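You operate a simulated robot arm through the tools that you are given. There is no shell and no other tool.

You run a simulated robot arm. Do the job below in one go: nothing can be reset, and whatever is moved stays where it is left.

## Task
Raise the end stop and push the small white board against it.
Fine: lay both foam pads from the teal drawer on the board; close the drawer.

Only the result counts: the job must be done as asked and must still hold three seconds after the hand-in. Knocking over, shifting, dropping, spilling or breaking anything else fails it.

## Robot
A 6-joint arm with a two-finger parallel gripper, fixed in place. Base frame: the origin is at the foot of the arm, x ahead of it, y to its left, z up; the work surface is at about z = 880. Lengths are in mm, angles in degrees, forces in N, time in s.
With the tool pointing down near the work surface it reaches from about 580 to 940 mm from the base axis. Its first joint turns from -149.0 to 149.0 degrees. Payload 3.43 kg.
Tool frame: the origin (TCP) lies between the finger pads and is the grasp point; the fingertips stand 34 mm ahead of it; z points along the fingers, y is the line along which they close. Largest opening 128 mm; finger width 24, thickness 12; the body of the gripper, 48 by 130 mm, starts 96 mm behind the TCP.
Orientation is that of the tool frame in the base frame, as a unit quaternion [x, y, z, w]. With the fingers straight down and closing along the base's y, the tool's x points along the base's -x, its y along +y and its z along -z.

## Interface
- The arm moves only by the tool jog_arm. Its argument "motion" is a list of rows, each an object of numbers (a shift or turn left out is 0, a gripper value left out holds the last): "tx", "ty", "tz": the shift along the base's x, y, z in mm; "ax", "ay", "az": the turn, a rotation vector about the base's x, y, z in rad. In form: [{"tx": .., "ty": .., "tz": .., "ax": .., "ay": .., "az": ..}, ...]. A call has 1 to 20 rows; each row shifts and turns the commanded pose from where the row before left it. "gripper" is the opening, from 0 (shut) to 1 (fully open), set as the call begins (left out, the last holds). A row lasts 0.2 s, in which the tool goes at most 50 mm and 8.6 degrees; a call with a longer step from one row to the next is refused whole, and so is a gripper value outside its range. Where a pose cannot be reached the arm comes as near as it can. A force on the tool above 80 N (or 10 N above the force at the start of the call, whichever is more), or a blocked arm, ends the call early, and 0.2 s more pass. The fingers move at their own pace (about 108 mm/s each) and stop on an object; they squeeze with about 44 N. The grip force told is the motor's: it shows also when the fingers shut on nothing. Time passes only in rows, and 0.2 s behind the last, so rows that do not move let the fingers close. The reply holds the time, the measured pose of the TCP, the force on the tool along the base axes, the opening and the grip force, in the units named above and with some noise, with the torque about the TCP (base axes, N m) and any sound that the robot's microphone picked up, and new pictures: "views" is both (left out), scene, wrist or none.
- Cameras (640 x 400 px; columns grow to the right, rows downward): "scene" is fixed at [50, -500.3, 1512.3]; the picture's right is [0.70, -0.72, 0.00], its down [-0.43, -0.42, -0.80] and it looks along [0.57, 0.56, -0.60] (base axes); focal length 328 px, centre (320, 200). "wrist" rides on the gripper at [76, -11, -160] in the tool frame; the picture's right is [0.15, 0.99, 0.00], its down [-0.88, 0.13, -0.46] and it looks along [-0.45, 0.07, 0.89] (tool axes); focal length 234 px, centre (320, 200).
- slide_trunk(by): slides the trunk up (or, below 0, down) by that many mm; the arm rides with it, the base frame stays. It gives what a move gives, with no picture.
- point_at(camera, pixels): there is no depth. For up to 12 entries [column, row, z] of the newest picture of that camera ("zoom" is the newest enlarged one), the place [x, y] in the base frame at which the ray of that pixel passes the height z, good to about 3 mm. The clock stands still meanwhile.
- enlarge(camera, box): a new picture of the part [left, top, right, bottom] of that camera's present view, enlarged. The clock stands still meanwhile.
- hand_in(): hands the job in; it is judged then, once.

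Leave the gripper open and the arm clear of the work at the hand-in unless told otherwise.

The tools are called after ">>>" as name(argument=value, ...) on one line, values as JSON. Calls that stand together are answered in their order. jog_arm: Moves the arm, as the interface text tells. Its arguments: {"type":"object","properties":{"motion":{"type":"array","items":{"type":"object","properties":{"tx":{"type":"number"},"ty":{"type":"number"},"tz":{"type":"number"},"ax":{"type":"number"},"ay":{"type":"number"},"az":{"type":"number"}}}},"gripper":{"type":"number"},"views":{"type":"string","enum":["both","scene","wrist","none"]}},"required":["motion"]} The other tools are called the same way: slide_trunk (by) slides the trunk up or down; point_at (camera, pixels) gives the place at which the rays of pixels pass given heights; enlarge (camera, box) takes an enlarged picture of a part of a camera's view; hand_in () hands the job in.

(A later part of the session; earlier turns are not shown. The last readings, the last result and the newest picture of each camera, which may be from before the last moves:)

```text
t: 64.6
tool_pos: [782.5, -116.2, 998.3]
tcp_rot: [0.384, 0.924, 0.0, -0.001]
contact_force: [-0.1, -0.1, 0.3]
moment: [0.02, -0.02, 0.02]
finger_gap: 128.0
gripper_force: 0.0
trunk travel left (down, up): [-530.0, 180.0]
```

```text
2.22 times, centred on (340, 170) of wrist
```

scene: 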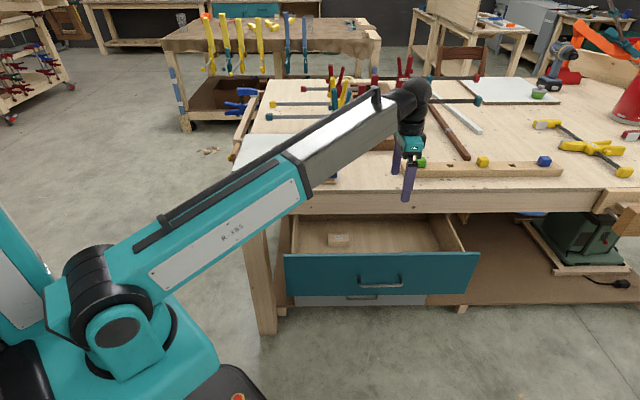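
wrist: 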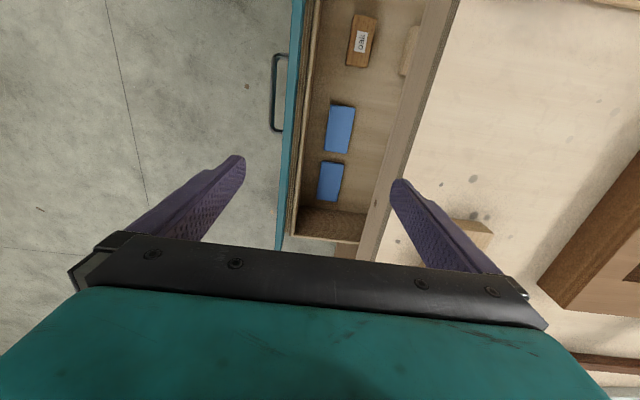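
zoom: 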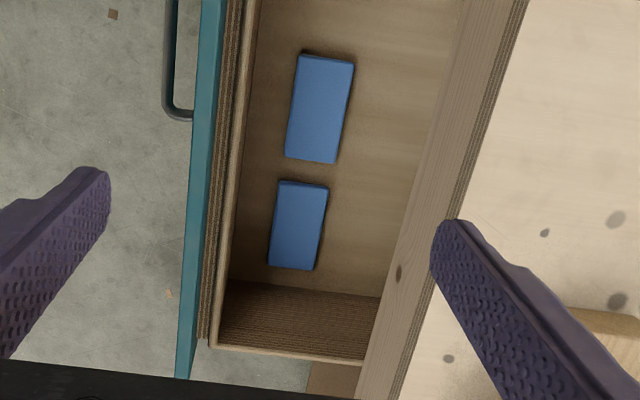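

Both pads are about 108×58 mm, long side along u:

| Item | u | v |
|---|---|---|
| Pad A | 604–711 | 493–550 |
| Pad B | 736–846 | 491–552 |

The drawer's inner front wall is at v≈461, the panel top is at z≈760, and the table edge is at v≈580. That leaves little room for the gripper body beside the table edge, so I'll pull the drawer out about 40 mm more, hooking the closed fingers inside its front wall near the middle. First I position at u≈590, v≈492 with the gripper shut.

>>> jog_arm(motion=[{"tx": -8.7, "ty": 23.5}, {"tx": -8.7, "ty": 23.4}, {}, {}, {}], gripper=0, views="wrist")

>>> enlarge(camera="wrist", box=[220, 40, 440, 240])

```text
t: 65.8
tool_pos: [764.7, -68.0, 997.1]
tcp_rot: [0.383, 0.924, 0.0, 0.0]
contact_force: [0.5, -0.3, 0.4]
moment: [0.0, 0.02, -0.02]
finger_gap: 0.2
gripper_force: 33.0
trunk travel left (down, up): [-530.0, 180.0]
```

wrist: 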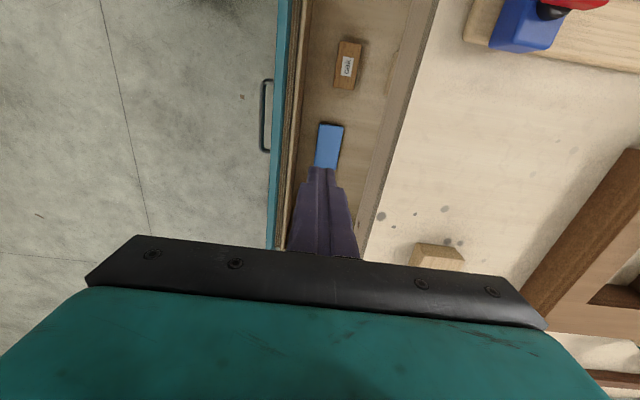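

```text
2.00 times, centred on (330, 140) of wrist
```

zoom: 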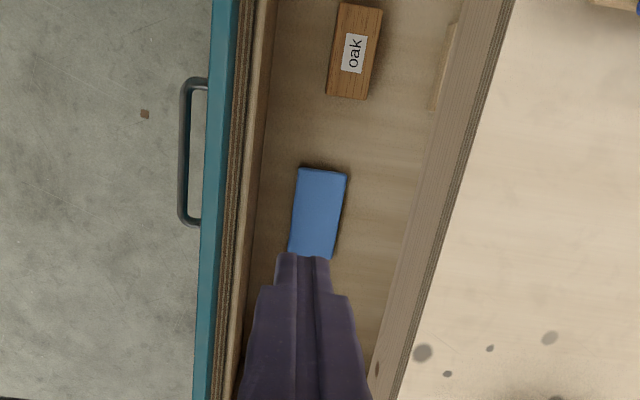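

Positioned at u≈589, v≈493. I'll lower the trunk 300 mm so the tips go to z≈663 inside the drawer, above the pads and blocks.

>>> slide_trunk(by=-200)

>>> jog_arm(motion=[{}], views="both")

```text
t: 68.0
tool_pos: [763.3, -68.4, 796.3]
tcp_rot: [0.383, 0.924, 0.0, 0.0]
contact_force: [-0.9, 0.2, 0.1]
moment: [0.02, 0.0, 0.01]
finger_gap: 0.2
gripper_force: 33.2
trunk travel left (down, up): [-330.0, 380.0]
```

```text
t: 68.4
tool_pos: [763.7, -69.0, 796.6]
tcp_rot: [0.383, 0.924, -0.001, 0.001]
contact_force: [-0.3, 0.3, -0.7]
moment: [-0.01, 0.03, 0.01]
finger_gap: 0.2
gripper_force: 33.0
trunk travel left (down, up): [-330.0, 380.0]
```

scene: 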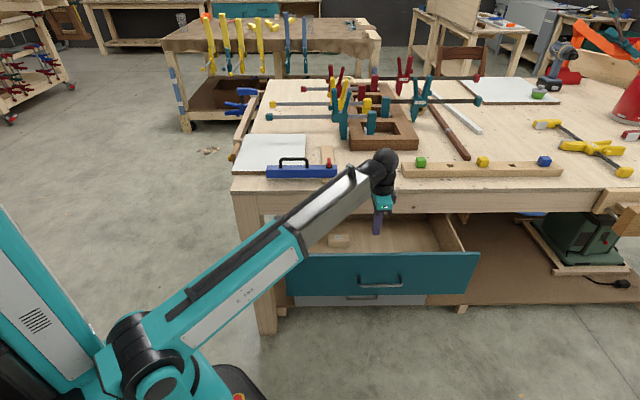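
wrist: 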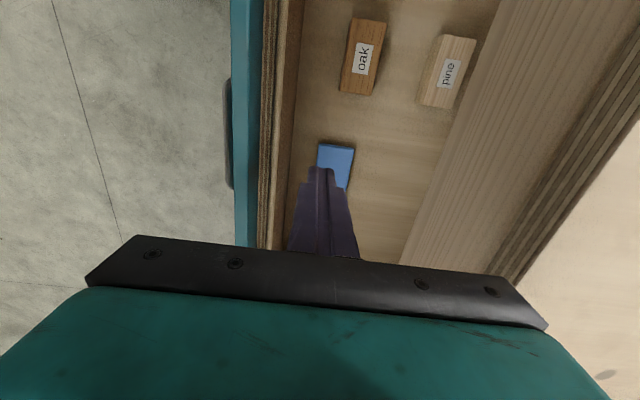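

Clean so far. I'll lower another 100 mm.

>>> slide_trunk(by=-100)

>>> jog_arm(motion=[{}], views="both")

```text
t: 69.7
tool_pos: [764.2, -66.9, 697.0]
tcp_rot: [0.382, 0.924, 0.001, 0.0]
contact_force: [0.5, -0.6, -0.3]
moment: [0.01, -0.02, 0.02]
finger_gap: 0.1
gripper_force: 33.1
trunk travel left (down, up): [-230.0, 480.0]
```

```text
t: 70.1
tool_pos: [764.9, -68.1, 696.9]
tcp_rot: [0.384, 0.923, 0.0, 0.0]
contact_force: [0.7, -0.1, -0.9]
moment: [0.01, 0.0, -0.01]
finger_gap: 0.2
gripper_force: 33.2
trunk travel left (down, up): [-230.0, 480.0]
```

scene: 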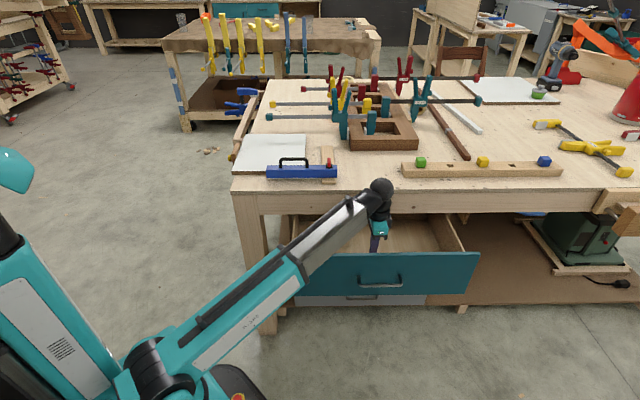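
wrist: 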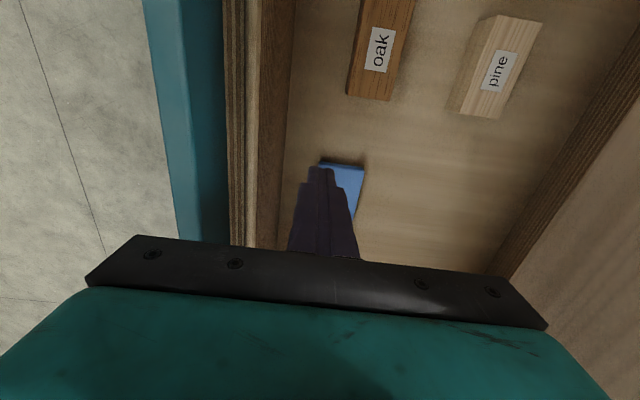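

The fingers are inside the drawer. I'll move along -v slowly until they touch the front wall, then pull it.

>>> jog_arm(motion=[{"tx": -3.5, "ty": -3.5}, {"tx": -3.5, "ty": -3.5}, {"tx": -3.5, "ty": -3.5}, {"tx": -3.5, "ty": -3.5}, {"tx": -2, "ty": -2}], views="none")

```text
t: 71.3
tool_pos: [749.4, -83.1, 696.0]
tcp_rot: [0.383, 0.924, -0.001, 0.0]
contact_force: [0.2, 0.1, 0.4]
moment: [0.0, 0.03, 0.03]
finger_gap: 0.0
gripper_force: 33.6
trunk travel left (down, up): [-230.0, 480.0]
```

>>> jog_arm(motion=[{"tx": -2.5, "ty": -2.5}, {"tx": -2.5, "ty": -2.5}, {"tx": -2.5, "ty": -2.5}, {"tx": -2.5, "ty": -2.5}], views="scene")

```text
t: 72.3
tool_pos: [739.3, -91.9, 696.8]
tcp_rot: [0.383, 0.924, 0.0, 0.0]
contact_force: [0.3, 0.8, -0.5]
moment: [-0.02, -0.02, -0.01]
finger_gap: 0.0
gripper_force: 33.0
trunk travel left (down, up): [-230.0, 480.0]
```

scene: 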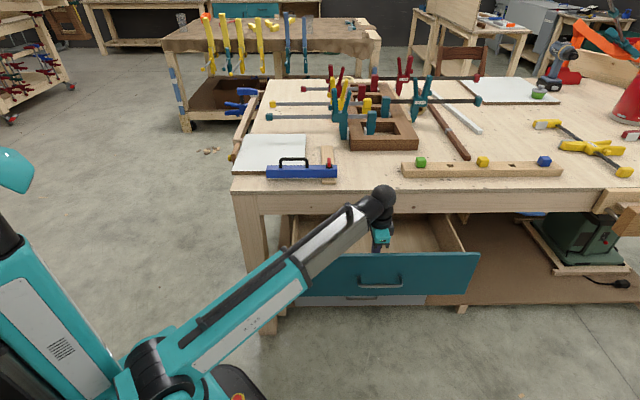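

Still no contact at v≈458. I'll continue slowly.

>>> jog_arm(motion=[{"tx": -2.5, "ty": -2.5}, {"tx": -2.5, "ty": -2.5}, {"tx": -2.5, "ty": -2.5}], views="wrist")

```text
t: 73.1
tool_pos: [730.9, -102.0, 696.7]
tcp_rot: [0.384, 0.923, 0.0, 0.0]
contact_force: [0.4, -0.3, -1.7]
moment: [0.0, 0.03, -0.03]
finger_gap: 0.2
gripper_force: 33.6
trunk travel left (down, up): [-230.0, 480.0]
```

wrist: 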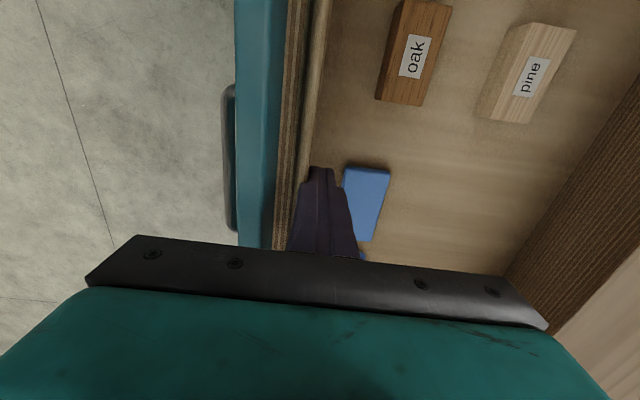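

The tips are now close to the front wall (at col ~308). A few more small steps.

>>> jog_arm(motion=[{"tx": -2, "ty": -2}, {"tx": -2, "ty": -2}, {"tx": -2, "ty": -2}, {"tx": -2, "ty": -2}], views="none")

```text
t: 74.1
tool_pos: [721.9, -110.3, 696.1]
tcp_rot: [0.382, 0.924, 0.0, -0.001]
contact_force: [0.5, 0.4, 0.3]
moment: [0.0, 0.01, 0.01]
finger_gap: 0.0
gripper_force: 32.6
trunk travel left (down, up): [-230.0, 480.0]
```

>>> jog_arm(motion=[{}], views="both")

>>> enlarge(camera="wrist", box=[200, 60, 440, 260])

>>> enlarge(camera="scene", box=[330, 180, 450, 300])

```text
t: 74.5
tool_pos: [721.9, -112.1, 696.8]
tcp_rot: [0.383, 0.924, 0.0, 0.0]
contact_force: [-0.3, -0.5, 0.6]
moment: [0.02, -0.03, 0.0]
finger_gap: 0.0
gripper_force: 32.7
trunk travel left (down, up): [-230.0, 480.0]
```

scene: 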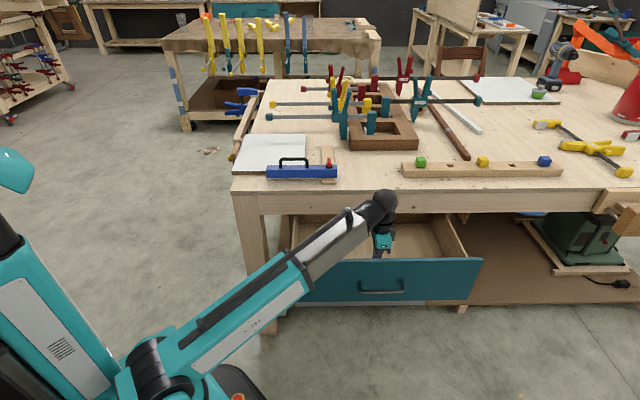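
wrist: 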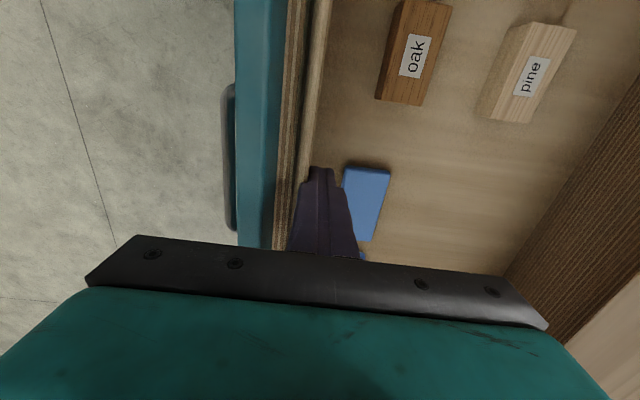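

```text
2.00 times, centred on (320, 160) of wrist
```

zoom: 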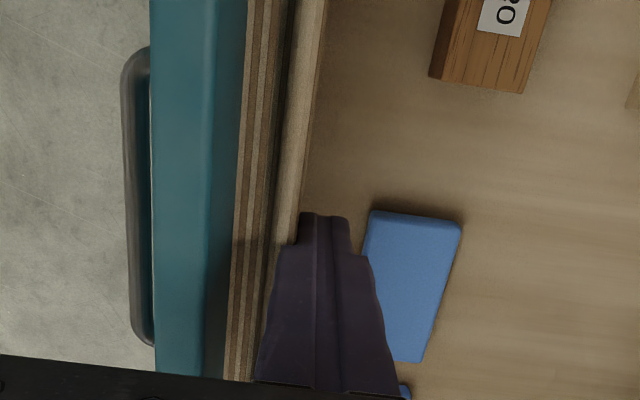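

```text
3.33 times, centred on (390, 240) of scene
```

zoom: 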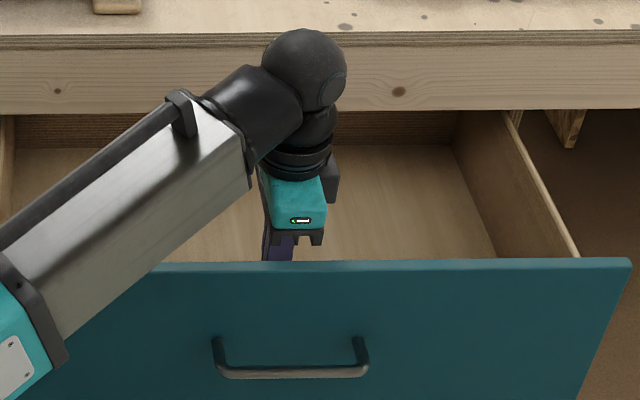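

The drawer is in fact moving with the fingers at almost zero force; the view relative to the drawer stays constant. It has come about 26 mm further so far. I'll pull another 15 mm, watching for an end of travel.

>>> jog_arm(motion=[{"tx": -2.1, "ty": -2.1}, {"tx": -2.1, "ty": -2.1}, {"tx": -2.1, "ty": -2.1}, {"tx": -2.1, "ty": -2.1}, {"tx": -2.1, "ty": -2.1}, {}], views="both")

>>> enlarge(camera="scene", box=[270, 200, 490, 320])

```text
t: 75.9
tool_pos: [711.5, -121.5, 697.1]
tcp_rot: [0.384, 0.923, 0.0, 0.0]
contact_force: [-0.7, 0.5, -0.2]
moment: [-0.01, -0.01, 0.04]
finger_gap: 0.0
gripper_force: 33.0
trunk travel left (down, up): [-230.0, 480.0]
```

scene: 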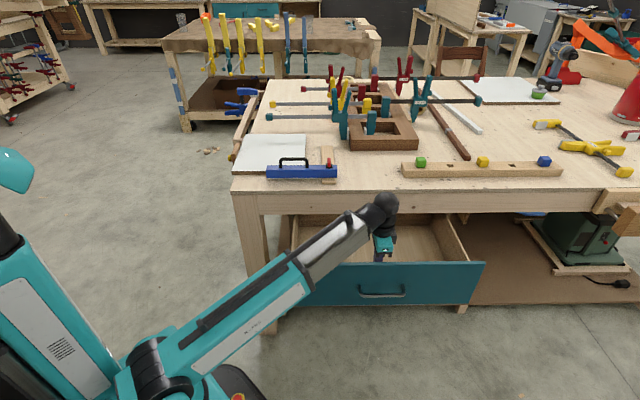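
wrist: 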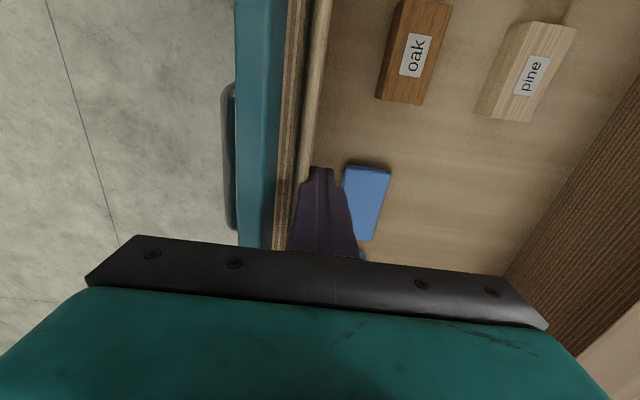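

```text
2.91 times, centred on (380, 260) of scene
```

zoom: 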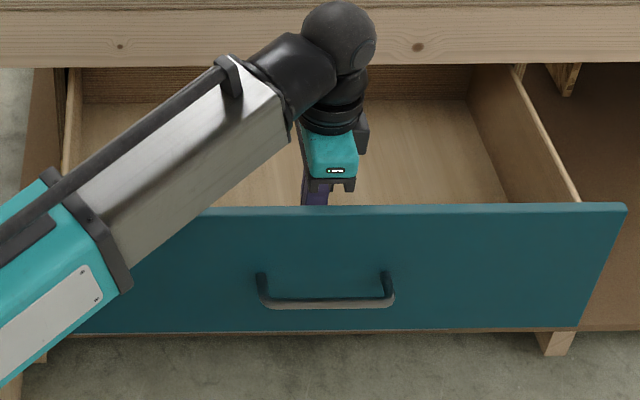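

The drawer is now about 287 mm open and still well supported. The pad centres should be at v≈482 now. I'll step away from the front wall, rise out of the drawer, then hover over pad A with the gripper open to measure it.

>>> jog_arm(motion=[{"tx": 10, "ty": 10}, {"tx": 15, "ty": 15}, {"tx": 10, "ty": 10, "tz": 20}, {"tz": 40}, {"tz": 43}, {"tx": 12, "ty": -4}, {"tx": 20, "ty": -10}, {"tx": 18, "ty": -8}], gripper=0, views="none")

>>> jog_arm(motion=[{}, {}, {}], gripper=0.75, views="both")

>>> enlarge(camera="wrist", box=[220, 40, 420, 240])

```text
t: 76.9
tool_pos: [754.7, -86.7, 744.9]
tcp_rot: [0.386, 0.923, 0.0, 0.013]
contact_force: [10.3, -4.1, -19.0]
moment: [-0.18, 0.5, -0.22]
finger_gap: 0.0
gripper_force: 32.5
trunk travel left (down, up): [-230.0, 480.0]
stopped in row 4: the force on the tool passed its limit at 115 N (the readings are from after the stop); the commanded pose is now the measured one
```

```text
t: 77.7
tool_pos: [754.0, -87.3, 745.1]
tcp_rot: [0.386, 0.923, 0.0, 0.012]
contact_force: [19.3, -2.5, -33.5]
moment: [-1.16, 0.68, -0.71]
finger_gap: 96.1
gripper_force: 0.1
trunk travel left (down, up): [-230.0, 480.0]
```

scene: 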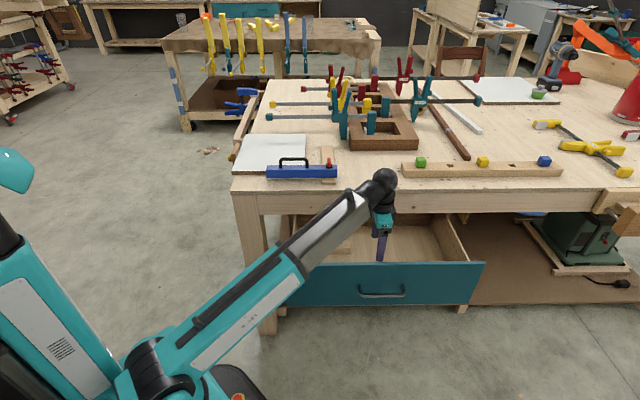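
wrist: 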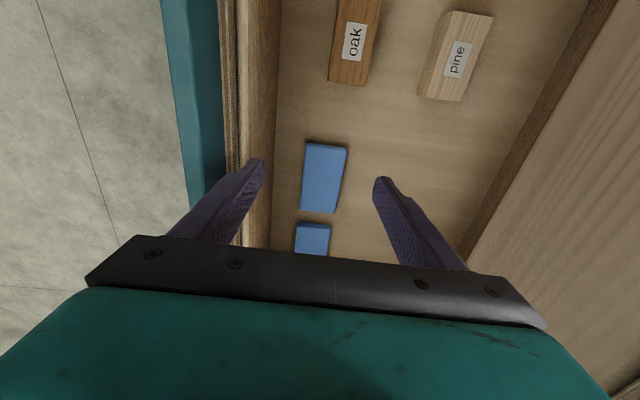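

```text
2.00 times, centred on (320, 140) of wrist
```

zoom: 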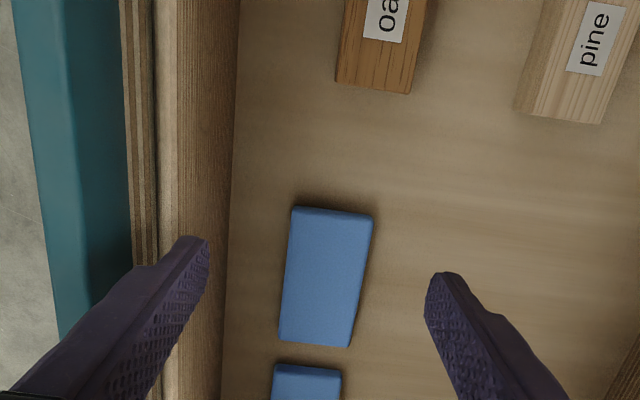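

The move stopped on a force spike at z≈745, with something pressing on the gripper. I need to see what is touching before moving again.

>>> enlarge(camera="scene", box=[330, 160, 450, 280])

>>> enlarge(camera="wrist", box=[400, 100, 640, 300])

>>> enlarge(camera="scene", box=[240, 150, 400, 310])

```text
3.33 times, centred on (390, 220) of scene
```

zoom: 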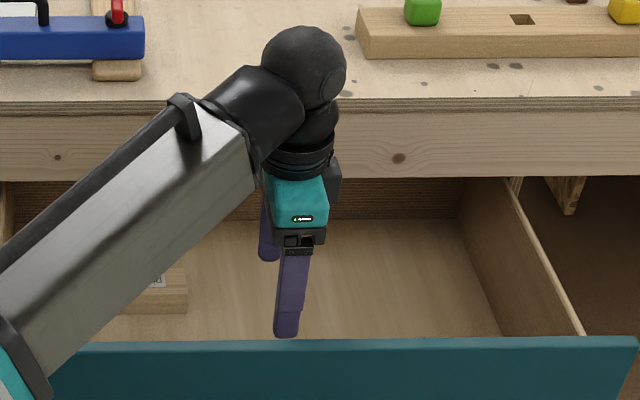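

```text
2.00 times, centred on (520, 200) of wrist
```

zoom: 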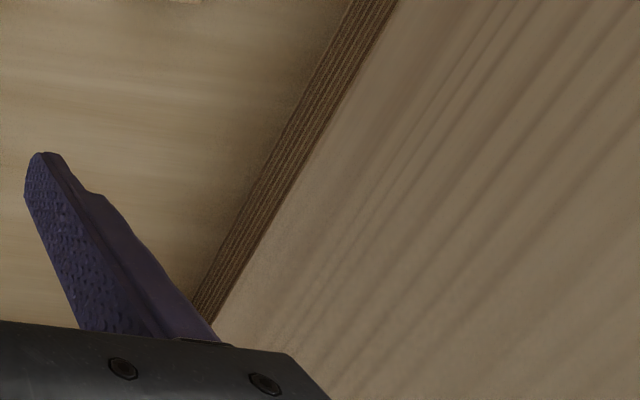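

```text
2.50 times, centred on (320, 230) of scene
```

zoom: 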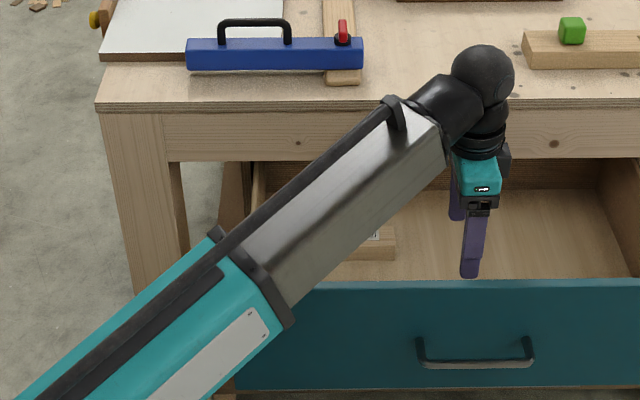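

No part of the scene is near the gripper's upper side. The camera bracket, at u≈519 and z≈905, lines up with the end of the forearm, so this is almost surely the camera touching the robot's own forearm because the wrist was raised too high relative to the trunk. I'll lower 30 mm to relieve it and undo the 1.5° tilt. From now on I'll raise with the trunk instead.

>>> jog_arm(motion=[{"tz": -10}, {"tz": -12, "ax": 0.005, "ay": 0.011, "az": 0.003}, {"tz": -12, "ax": 0.004, "ay": 0.011, "az": 0.004}, {}], gripper=0.6, views="both")

```text
t: 78.7
tool_pos: [752.4, -88.5, 711.3]
tcp_rot: [0.382, 0.924, -0.001, -0.002]
contact_force: [-1.2, -0.7, -0.5]
moment: [-0.02, 0.03, 0.0]
finger_gap: 76.6
gripper_force: 0.0
trunk travel left (down, up): [-230.0, 480.0]
```

scene: 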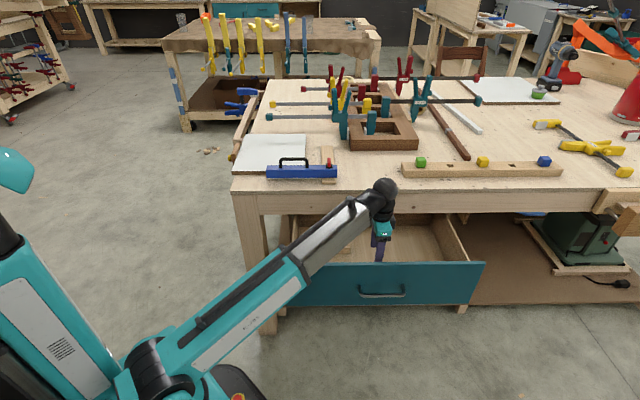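
wrist: 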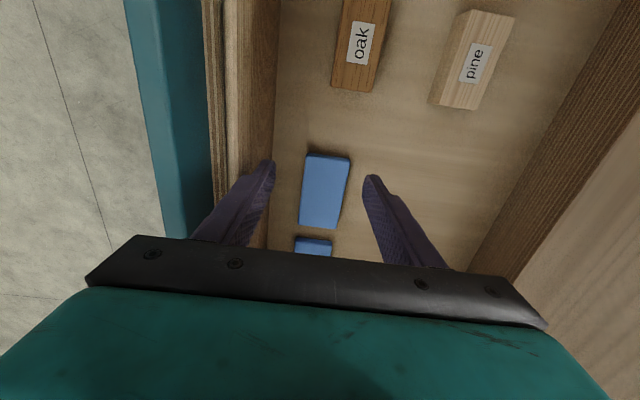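

The force is back to zero, which confirms it. I'll measure pad A precisely from this viewpoint first, then from a shifted one, to get its height.

>>> enlarge(camera="wrist", box=[260, 130, 400, 260])

```text
3.08 times, centred on (330, 195) of wrist
```

zoom: 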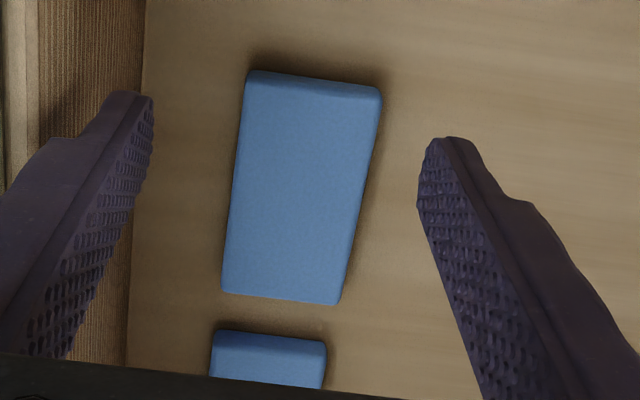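

>>> point_at(camera="zoom", pixels=[[246, 82, 590], [380, 95, 590], [340, 304, 590], [222, 291, 590], [246, 82, 570], [380, 95, 570], [340, 304, 570], [222, 291, 570]])

>>> jog_arm(motion=[{"tx": 28, "ty": -28}, {"tx": 21, "ty": -21}, {}], views="wrist")

>>> enlarge(camera="wrist", box=[260, 60, 420, 240])

```text
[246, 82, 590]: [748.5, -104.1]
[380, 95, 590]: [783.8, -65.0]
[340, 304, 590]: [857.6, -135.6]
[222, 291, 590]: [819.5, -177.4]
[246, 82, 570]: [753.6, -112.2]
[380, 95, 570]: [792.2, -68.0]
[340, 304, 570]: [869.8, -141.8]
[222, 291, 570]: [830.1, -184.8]
```

```text
t: 79.5
tool_pos: [800.1, -135.9, 712.1]
tcp_rot: [0.381, 0.924, -0.001, -0.001]
contact_force: [-0.8, -0.8, 0.4]
moment: [0.0, 0.02, -0.02]
finger_gap: 76.8
gripper_force: 0.0
trunk travel left (down, up): [-230.0, 480.0]
```

wrist: 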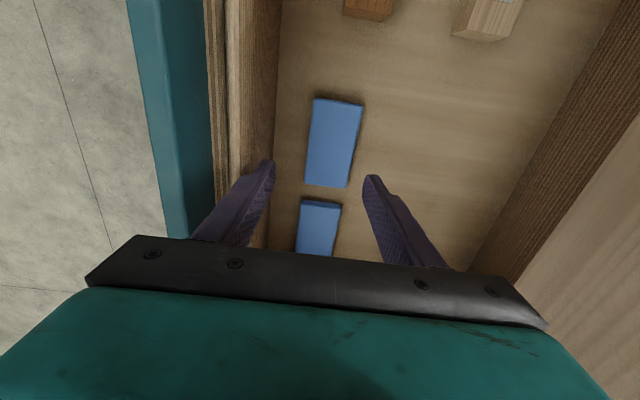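

```text
2.22 times, centred on (340, 150) of wrist
```

zoom: 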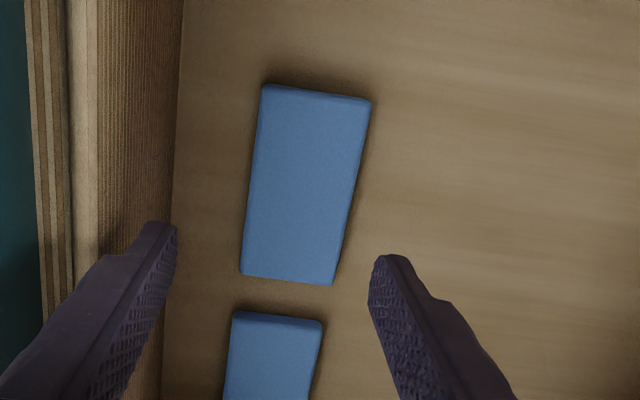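

>>> point_at(camera="zoom", pixels=[[261, 89, 590], [371, 103, 590], [332, 285, 590], [240, 274, 590], [261, 89, 570], [371, 103, 570], [332, 285, 570], [240, 274, 570], [234, 317, 570], [322, 327, 570], [176, 200, 560], [170, 300, 560]])

```text
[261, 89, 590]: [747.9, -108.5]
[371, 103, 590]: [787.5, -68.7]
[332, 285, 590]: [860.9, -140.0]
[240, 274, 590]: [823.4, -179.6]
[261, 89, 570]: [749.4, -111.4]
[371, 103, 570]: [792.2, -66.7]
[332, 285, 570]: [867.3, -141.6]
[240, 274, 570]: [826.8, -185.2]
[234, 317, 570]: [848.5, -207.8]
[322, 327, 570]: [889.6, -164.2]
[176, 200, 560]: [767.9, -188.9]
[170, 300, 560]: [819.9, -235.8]
```

Two-view triangulation puts the pad tops at z≈576 and the drawer floor at about 562. Pad A spans u 607–713 and v 453–512, centred at (660, 482), and the wall clearances are fine. I'll centre over pad A, open to about 82 mm, and descend to TCP z≈606 with the tips at about 572.

>>> jog_arm(motion=[{"tx": 9.3, "ty": 11.8}, {"tz": -30}, {"tz": -30}, {"tz": -20}, {"tz": -15}, {"tz": -8}, {}], gripper=0.64, views="wrist")

>>> enlarge(camera="wrist", box=[200, 100, 440, 260])

```text
t: 81.1
tool_pos: [811.4, -123.5, 608.6]
tcp_rot: [0.382, 0.924, -0.001, 0.0]
contact_force: [0.0, -0.3, -0.8]
moment: [0.0, 0.03, 0.0]
finger_gap: 81.7
gripper_force: 0.1
trunk travel left (down, up): [-230.0, 480.0]
```

wrist: 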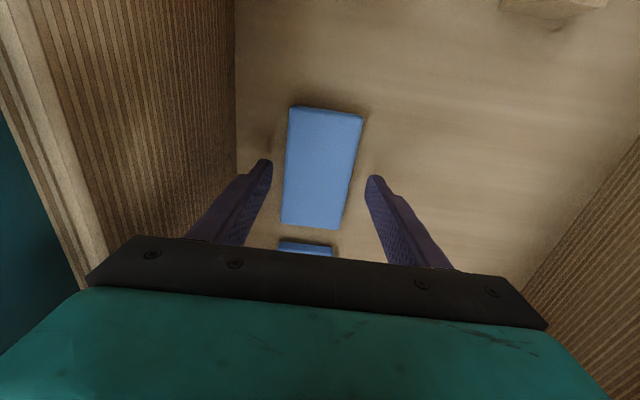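

```text
2.50 times, centred on (320, 180) of wrist
```

zoom: 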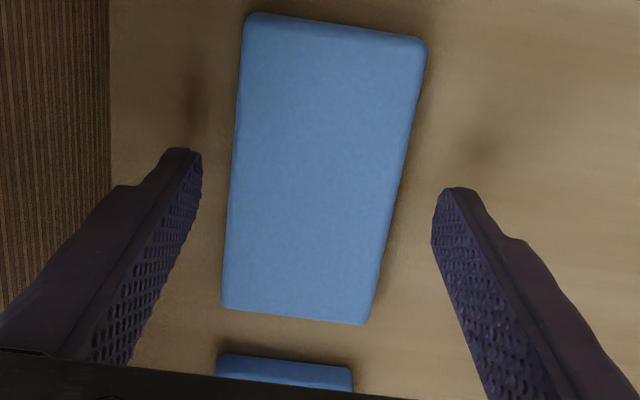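

The fingers straddle the pad. I'll check the pad's location and the floor at this close range before the last descent.

>>> point_at(camera="zoom", pixels=[[244, 30, 576], [425, 50, 576], [366, 322, 576], [222, 305, 576], [110, 150, 562], [216, 365, 576], [352, 378, 576]])

>>> jog_arm(motion=[{"tz": -3}, {"tz": -2}, {}], views="none")

```text
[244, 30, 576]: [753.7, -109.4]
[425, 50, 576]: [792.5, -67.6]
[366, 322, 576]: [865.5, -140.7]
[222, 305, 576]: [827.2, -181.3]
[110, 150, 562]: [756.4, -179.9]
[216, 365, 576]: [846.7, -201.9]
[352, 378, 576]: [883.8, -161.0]
```

```text
t: 81.9
tool_pos: [810.4, -123.7, 604.1]
tcp_rot: [0.382, 0.924, -0.001, 0.0]
contact_force: [0.3, -0.1, 0.5]
moment: [0.01, 0.02, -0.03]
finger_gap: 81.9
gripper_force: 0.0
trunk travel left (down, up): [-230.0, 480.0]
```

Pad A's centre is confirmed at (661, 484), matching the TCP. I'll go lower in 1.5 mm steps.

>>> jog_arm(motion=[{"tz": -1.5}, {"tz": -1.5}, {}], views="none")

```text
t: 82.7
tool_pos: [811.6, -123.0, 601.2]
tcp_rot: [0.381, 0.924, -0.001, 0.0]
contact_force: [0.3, 0.2, -0.9]
moment: [-0.02, -0.02, -0.01]
finger_gap: 82.0
gripper_force: 0.2
trunk travel left (down, up): [-230.0, 480.0]
```

>>> jog_arm(motion=[{"tz": -1.5}, {"tz": -1}, {}], views="none")

```text
t: 83.5
tool_pos: [811.0, -124.5, 598.0]
tcp_rot: [0.382, 0.924, -0.001, -0.001]
contact_force: [-0.2, 0.3, -0.3]
moment: [-0.01, -0.01, -0.03]
finger_gap: 81.9
gripper_force: 0.1
trunk travel left (down, up): [-230.0, 480.0]
```

The tips are at about z=564, just above the floor, with no contact. I'll close to at most about 52 mm so the foam is not over-squeezed.

>>> jog_arm(motion=[{}, {}, {}], gripper=0.41, views="wrist")

>>> enlarge(camera="wrist", box=[200, 100, 440, 260])

```text
t: 84.3
tool_pos: [810.5, -124.8, 598.8]
tcp_rot: [0.382, 0.924, -0.002, 0.001]
contact_force: [0.4, 0.8, 0.4]
moment: [0.0, 0.0, -0.02]
finger_gap: 57.6
gripper_force: 44.2
trunk travel left (down, up): [-230.0, 480.0]
```

wrist: 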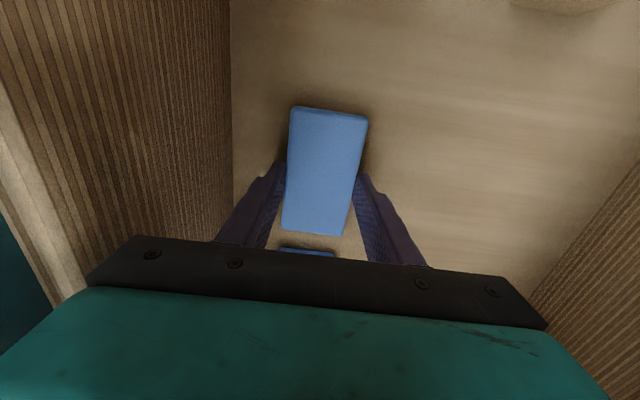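

```text
2.50 times, centred on (320, 180) of wrist
```

zoom: 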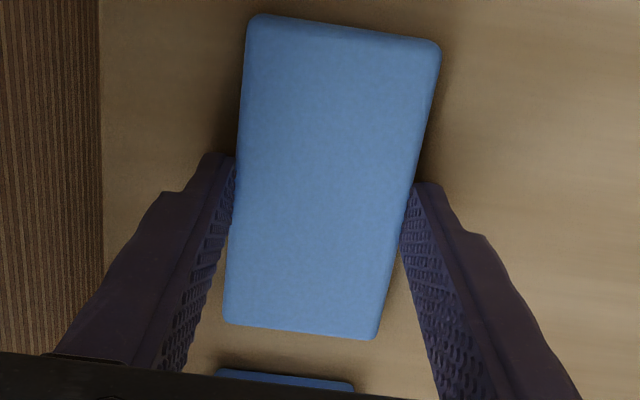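

Pad A is gripped at 57.6 mm. I'll lift 15 mm to check that it comes along.

>>> jog_arm(motion=[{"tz": 4}, {"tz": 6}, {"tz": 8}, {}], views="wrist")

>>> enlarge(camera="wrist", box=[200, 100, 440, 260])

```text
t: 85.3
tool_pos: [810.9, -123.6, 616.2]
tcp_rot: [0.382, 0.924, 0.0, -0.001]
contact_force: [0.5, 0.3, 1.0]
moment: [0.0, -0.03, -0.02]
finger_gap: 57.8
gripper_force: 44.5
trunk travel left (down, up): [-230.0, 480.0]
```

wrist: 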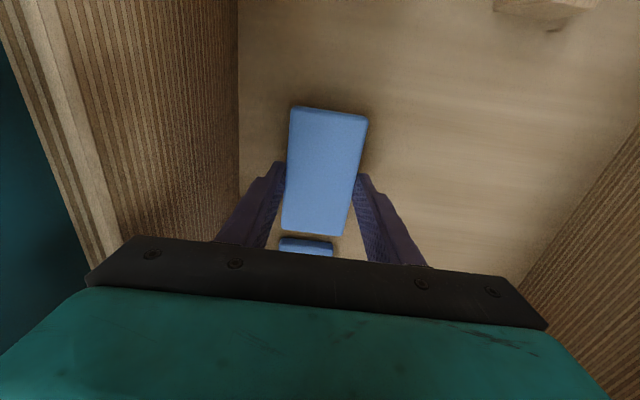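

```text
2.50 times, centred on (320, 180) of wrist
```

zoom: 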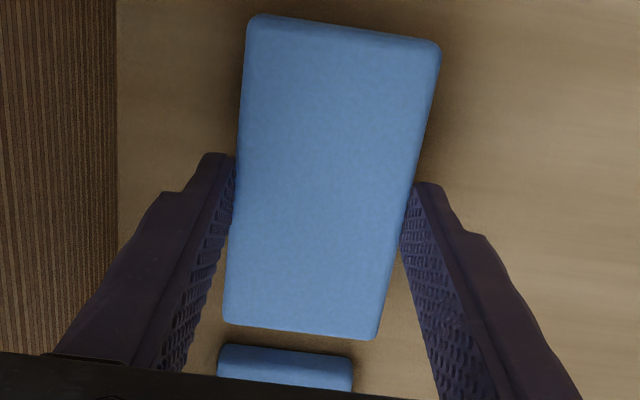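

The pad is held securely. I'll raise with the trunk, straight up past the table edge.

>>> slide_trunk(by=200)

>>> slide_trunk(by=220)

>>> jog_arm(motion=[{"tz": 15}, {"tz": 20}, {"tz": 15}, {}], views="both")

```text
t: 87.5
tool_pos: [810.6, -123.5, 815.6]
tcp_rot: [0.381, 0.924, -0.001, -0.002]
contact_force: [-0.1, 0.0, -0.3]
moment: [0.0, 0.0, -0.01]
finger_gap: 57.4
gripper_force: 44.4
trunk travel left (down, up): [-430.0, 280.0]
```

```text
t: 89.8
tool_pos: [811.3, -124.6, 1035.5]
tcp_rot: [0.382, 0.924, 0.0, -0.001]
contact_force: [0.7, -0.8, 0.4]
moment: [0.0, 0.0, -0.03]
finger_gap: 57.4
gripper_force: 43.9
trunk travel left (down, up): [-650.0, 60.0]
```

```text
t: 90.8
tool_pos: [812.4, -123.9, 1086.2]
tcp_rot: [0.382, 0.924, -0.001, -0.001]
contact_force: [-0.4, -0.3, 0.4]
moment: [-0.02, -0.01, 0.0]
finger_gap: 57.7
gripper_force: 44.2
trunk travel left (down, up): [-650.0, 60.0]
```

scene: 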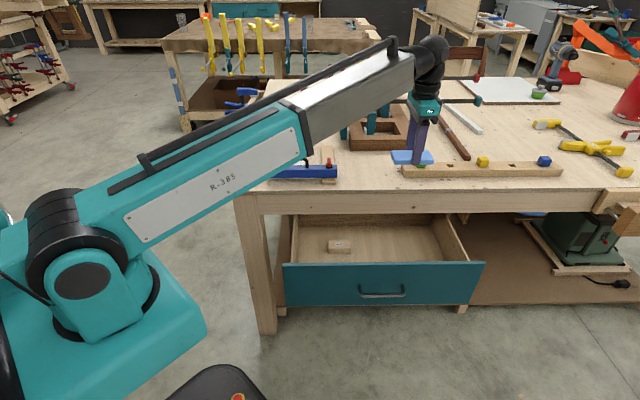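
wrist: 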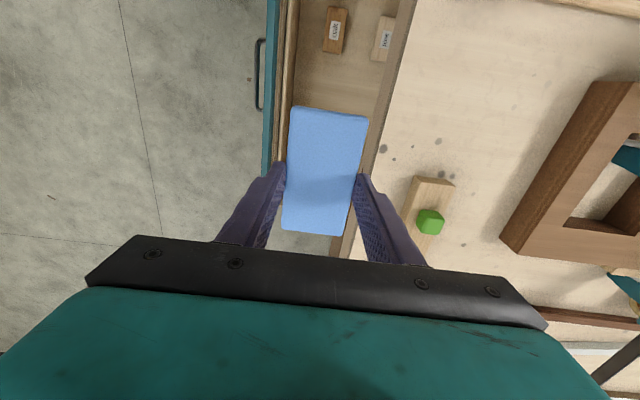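

Pad A is up at z≈1086. I'll carry it over to the board, toward u≈220, v≈870, staying high.

>>> jog_arm(motion=[{"tx": -1.5, "ty": 21}, {"tx": -2.7, "ty": 38}, {"tx": -2.7, "ty": 38}, {"tx": -2.7, "ty": 38}, {"tx": -2.7, "ty": 38}, {"tx": -2.7, "ty": 38}, {"tx": -2.7, "ty": 38}, {"tx": -2.7, "ty": 38}, {"tx": -2.7, "ty": 38}, {"tx": -2.7, "ty": 38}, {"tx": -2.7, "ty": 38}, {"tx": -2.7, "ty": 38}, {"tx": -2.7, "ty": 38}, {"tx": -2.7, "ty": 38}, {"tx": -2.7, "ty": 38}, {"tx": -2.4, "ty": 30.5}, {}], views="both")

>>> enlarge(camera="wrist", box=[160, 40, 480, 260])

```text
t: 94.4
tool_pos: [769.1, 459.7, 1085.8]
tcp_rot: [0.384, 0.923, 0.0, 0.0]
contact_force: [-0.5, -0.4, -1.1]
moment: [0.03, -0.01, 0.01]
finger_gap: 57.8
gripper_force: 44.6
trunk travel left (down, up): [-650.0, 60.0]
```

scene: 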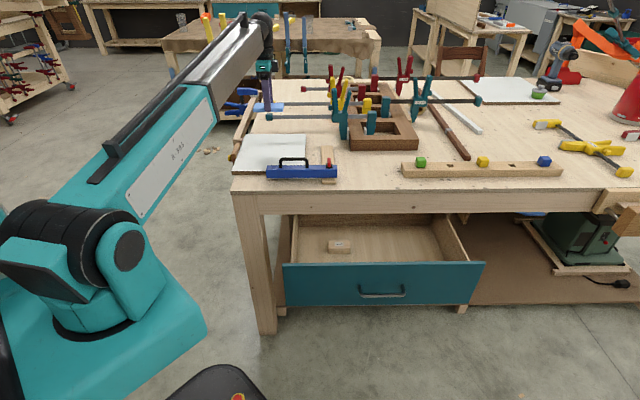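
wrist: 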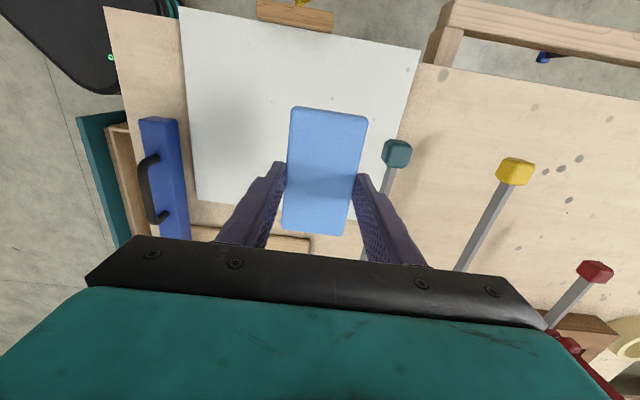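

```text
1.82 times, centred on (320, 150) of wrist
```

zoom: 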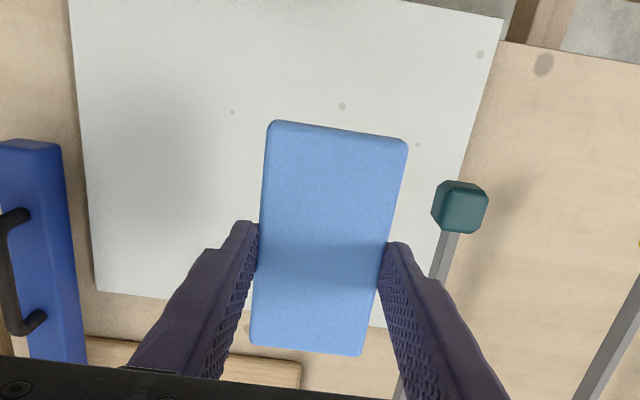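

The pad is over the board. A teal clamp bar's end is nearby (v≈955, z≈985), so I'll shift to v≈850 for clearance and lower to just above the board.

>>> jog_arm(motion=[{"tx": -13.4, "ty": -13.4}, {"tz": -35}, {"tz": -35}, {"tz": -35}, {"tz": -25}, {"tz": -12}, {}], views="both")

>>> enlarge(camera="scene", box=[220, 90, 340, 190])

```text
t: 96.0
tool_pos: [756.6, 444.7, 942.0]
tcp_rot: [0.382, 0.924, 0.0, 0.001]
contact_force: [0.0, 0.8, -0.5]
moment: [0.01, -0.01, -0.01]
finger_gap: 57.5
gripper_force: 43.7
trunk travel left (down, up): [-650.0, 60.0]
```

scene: 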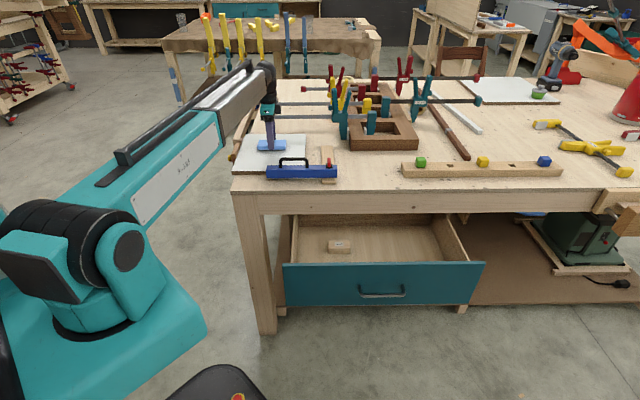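
wrist: 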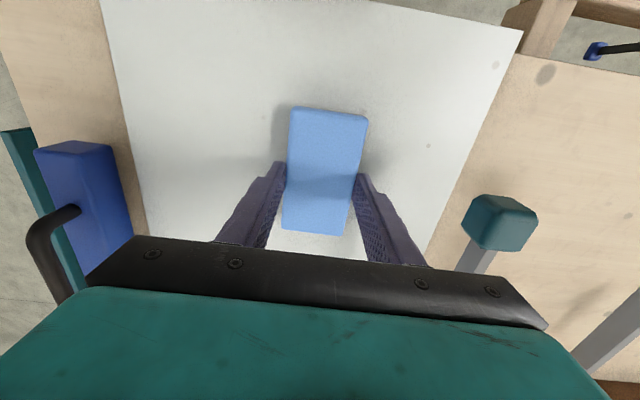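

```text
4.00 times, centred on (280, 140) of scene
```

zoom: 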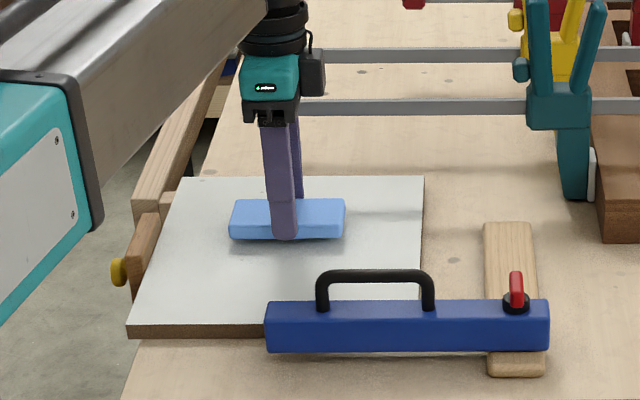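

The pad is just above the board and the gripper is clear of the clamp bar. I'll lower in small steps until I feel contact.

>>> jog_arm(motion=[{"tz": -2}, {"tz": -2}, {"tz": -1.5}, {}], views="none")

```text
t: 97.0
tool_pos: [755.9, 445.8, 938.0]
tcp_rot: [0.382, 0.924, -0.001, 0.0]
contact_force: [-0.2, 1.0, -1.0]
moment: [0.01, 0.02, 0.0]
finger_gap: 57.9
gripper_force: 44.3
trunk travel left (down, up): [-650.0, 60.0]
```

>>> jog_arm(motion=[{"tz": -1.5}, {"tz": -1.5}, {}], views="none")

```text
t: 97.8
tool_pos: [756.9, 445.8, 934.8]
tcp_rot: [0.382, 0.924, 0.0, 0.0]
contact_force: [0.2, -0.6, -0.3]
moment: [-0.03, 0.02, 0.04]
finger_gap: 57.6
gripper_force: 43.8
trunk travel left (down, up): [-650.0, 60.0]
```

>>> jog_arm(motion=[{"tz": -1.2}, {"tz": -1.2}, {}], views="none")

```text
t: 98.6
tool_pos: [754.6, 445.4, 933.5]
tcp_rot: [0.382, 0.924, 0.0, 0.0]
contact_force: [2.5, 1.6, 7.9]
moment: [0.09, -0.01, -0.02]
finger_gap: 57.9
gripper_force: 44.5
trunk travel left (down, up): [-650.0, 60.0]
```

A contact force of about 8 N shows the pad is resting on the board. I'll open the fingers to release it.

>>> jog_arm(motion=[{"tz": 0.5}, {}, {}], gripper=0.62, views="wrist")

>>> enlarge(camera="wrist", box=[200, 80, 440, 260])

```text
t: 99.4
tool_pos: [755.7, 445.3, 933.9]
tcp_rot: [0.382, 0.924, -0.001, 0.0]
contact_force: [-0.6, -0.5, 0.6]
moment: [0.01, 0.0, -0.02]
finger_gap: 79.4
gripper_force: 0.0
trunk travel left (down, up): [-650.0, 60.0]
```

wrist: 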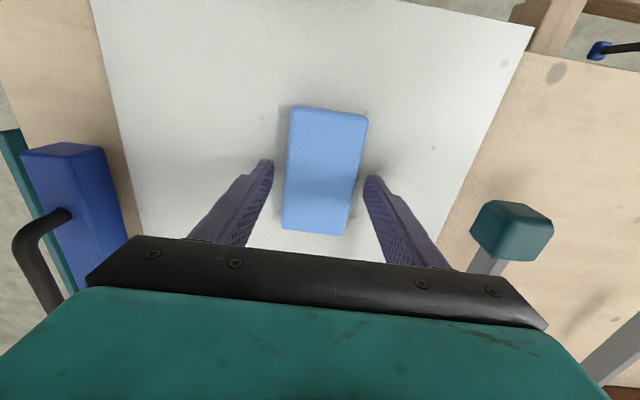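

```text
2.22 times, centred on (320, 170) of wrist
```

zoom: 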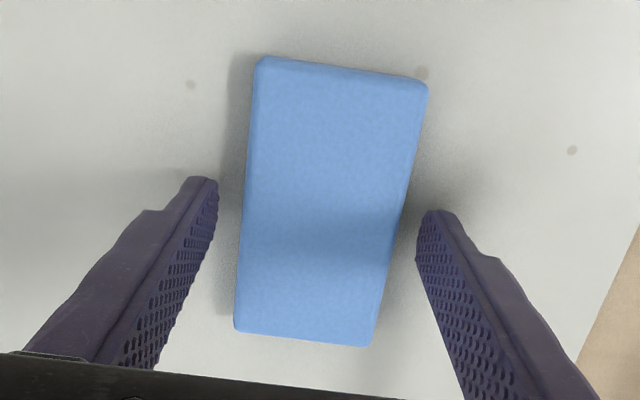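

Pad A lies flat on the board. I'll rise straight up and travel back to a spot above pad B (u≈775, v≈486), slightly off its centre to stay within reach.

>>> jog_arm(motion=[{"tz": 8}, {"tz": 25}, {"tz": 40}, {"tz": 40}, {"tz": 40}], views="wrist")

>>> jog_arm(motion=[{"tx": 5, "ty": -22}, {"tx": 8.2, "ty": -40}, {"tx": 8.2, "ty": -40}, {"tx": 8.2, "ty": -40}, {"tx": 8.2, "ty": -40}, {"tx": 8.2, "ty": -40}, {"tx": 8.2, "ty": -40}, {"tx": 8.2, "ty": -40}, {"tx": 8.2, "ty": -40}, {"tx": 8.2, "ty": -40}, {"tx": 8.2, "ty": -40}, {"tx": 8.2, "ty": -40}, {"tx": 8.2, "ty": -40}, {"tx": 8.2, "ty": -40}, {"tx": 8.2, "ty": -40}, {"tx": 8.2, "ty": -40}, {"tx": 8, "ty": -28}, {}], views="both")

```text
t: 100.6
tool_pos: [755.5, 447.0, 1086.7]
tcp_rot: [0.382, 0.924, 0.0, -0.001]
contact_force: [0.2, -0.9, 0.6]
moment: [0.01, -0.02, -0.02]
finger_gap: 79.1
gripper_force: 0.0
trunk travel left (down, up): [-650.0, 60.0]
```

wrist: 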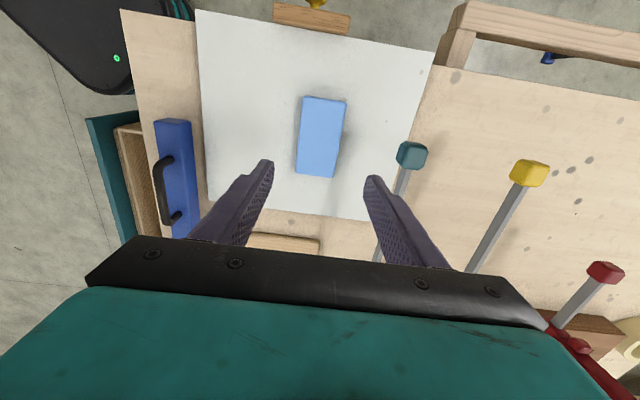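

```text
t: 104.4
tool_pos: [891.7, -204.1, 1085.5]
tcp_rot: [0.381, 0.924, 0.0, 0.001]
contact_force: [-0.1, 0.1, -0.3]
moment: [0.04, -0.02, -0.03]
finger_gap: 79.2
gripper_force: 0.0
trunk travel left (down, up): [-650.0, 60.0]
```

scene: 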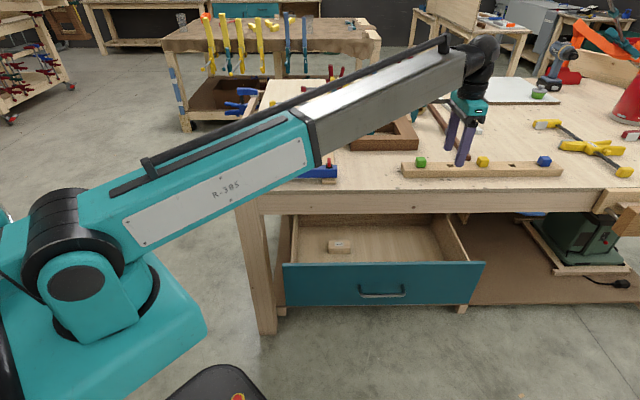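
wrist: 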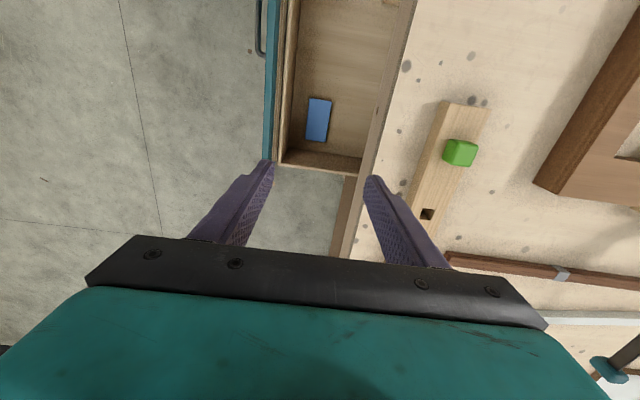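

I'm above pad B's area, with pad B visible at (318,120). I'll measure it and the drawer's right wall before descending.

>>> enlarge(camera="wrist", box=[250, 70, 390, 190])

```text
3.33 times, centred on (320, 130) of wrist
```

zoom: 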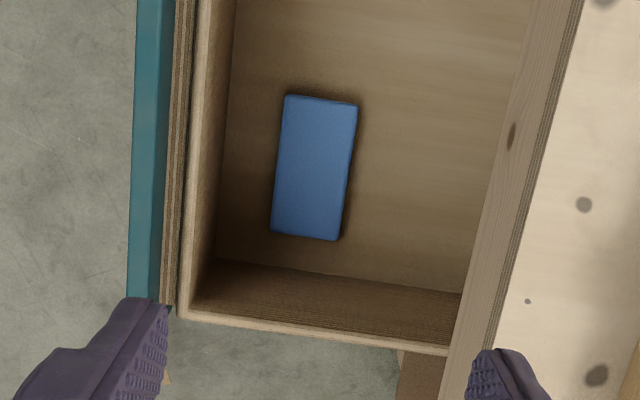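

>>> point_at(camera="zoom", pixels=[[286, 97, 576], [357, 104, 576], [339, 240, 576], [270, 232, 576], [214, 260, 560], [462, 290, 560], [185, 318, 725], [448, 350, 725], [205, 295, 725], [500, 200, 785], [545, 160, 880]])

```text
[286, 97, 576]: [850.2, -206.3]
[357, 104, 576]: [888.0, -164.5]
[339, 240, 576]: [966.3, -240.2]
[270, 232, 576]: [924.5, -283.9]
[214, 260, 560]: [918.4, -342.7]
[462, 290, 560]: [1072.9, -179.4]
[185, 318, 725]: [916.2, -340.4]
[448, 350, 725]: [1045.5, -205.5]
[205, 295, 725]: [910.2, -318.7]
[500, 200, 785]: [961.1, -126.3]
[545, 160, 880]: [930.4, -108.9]
```

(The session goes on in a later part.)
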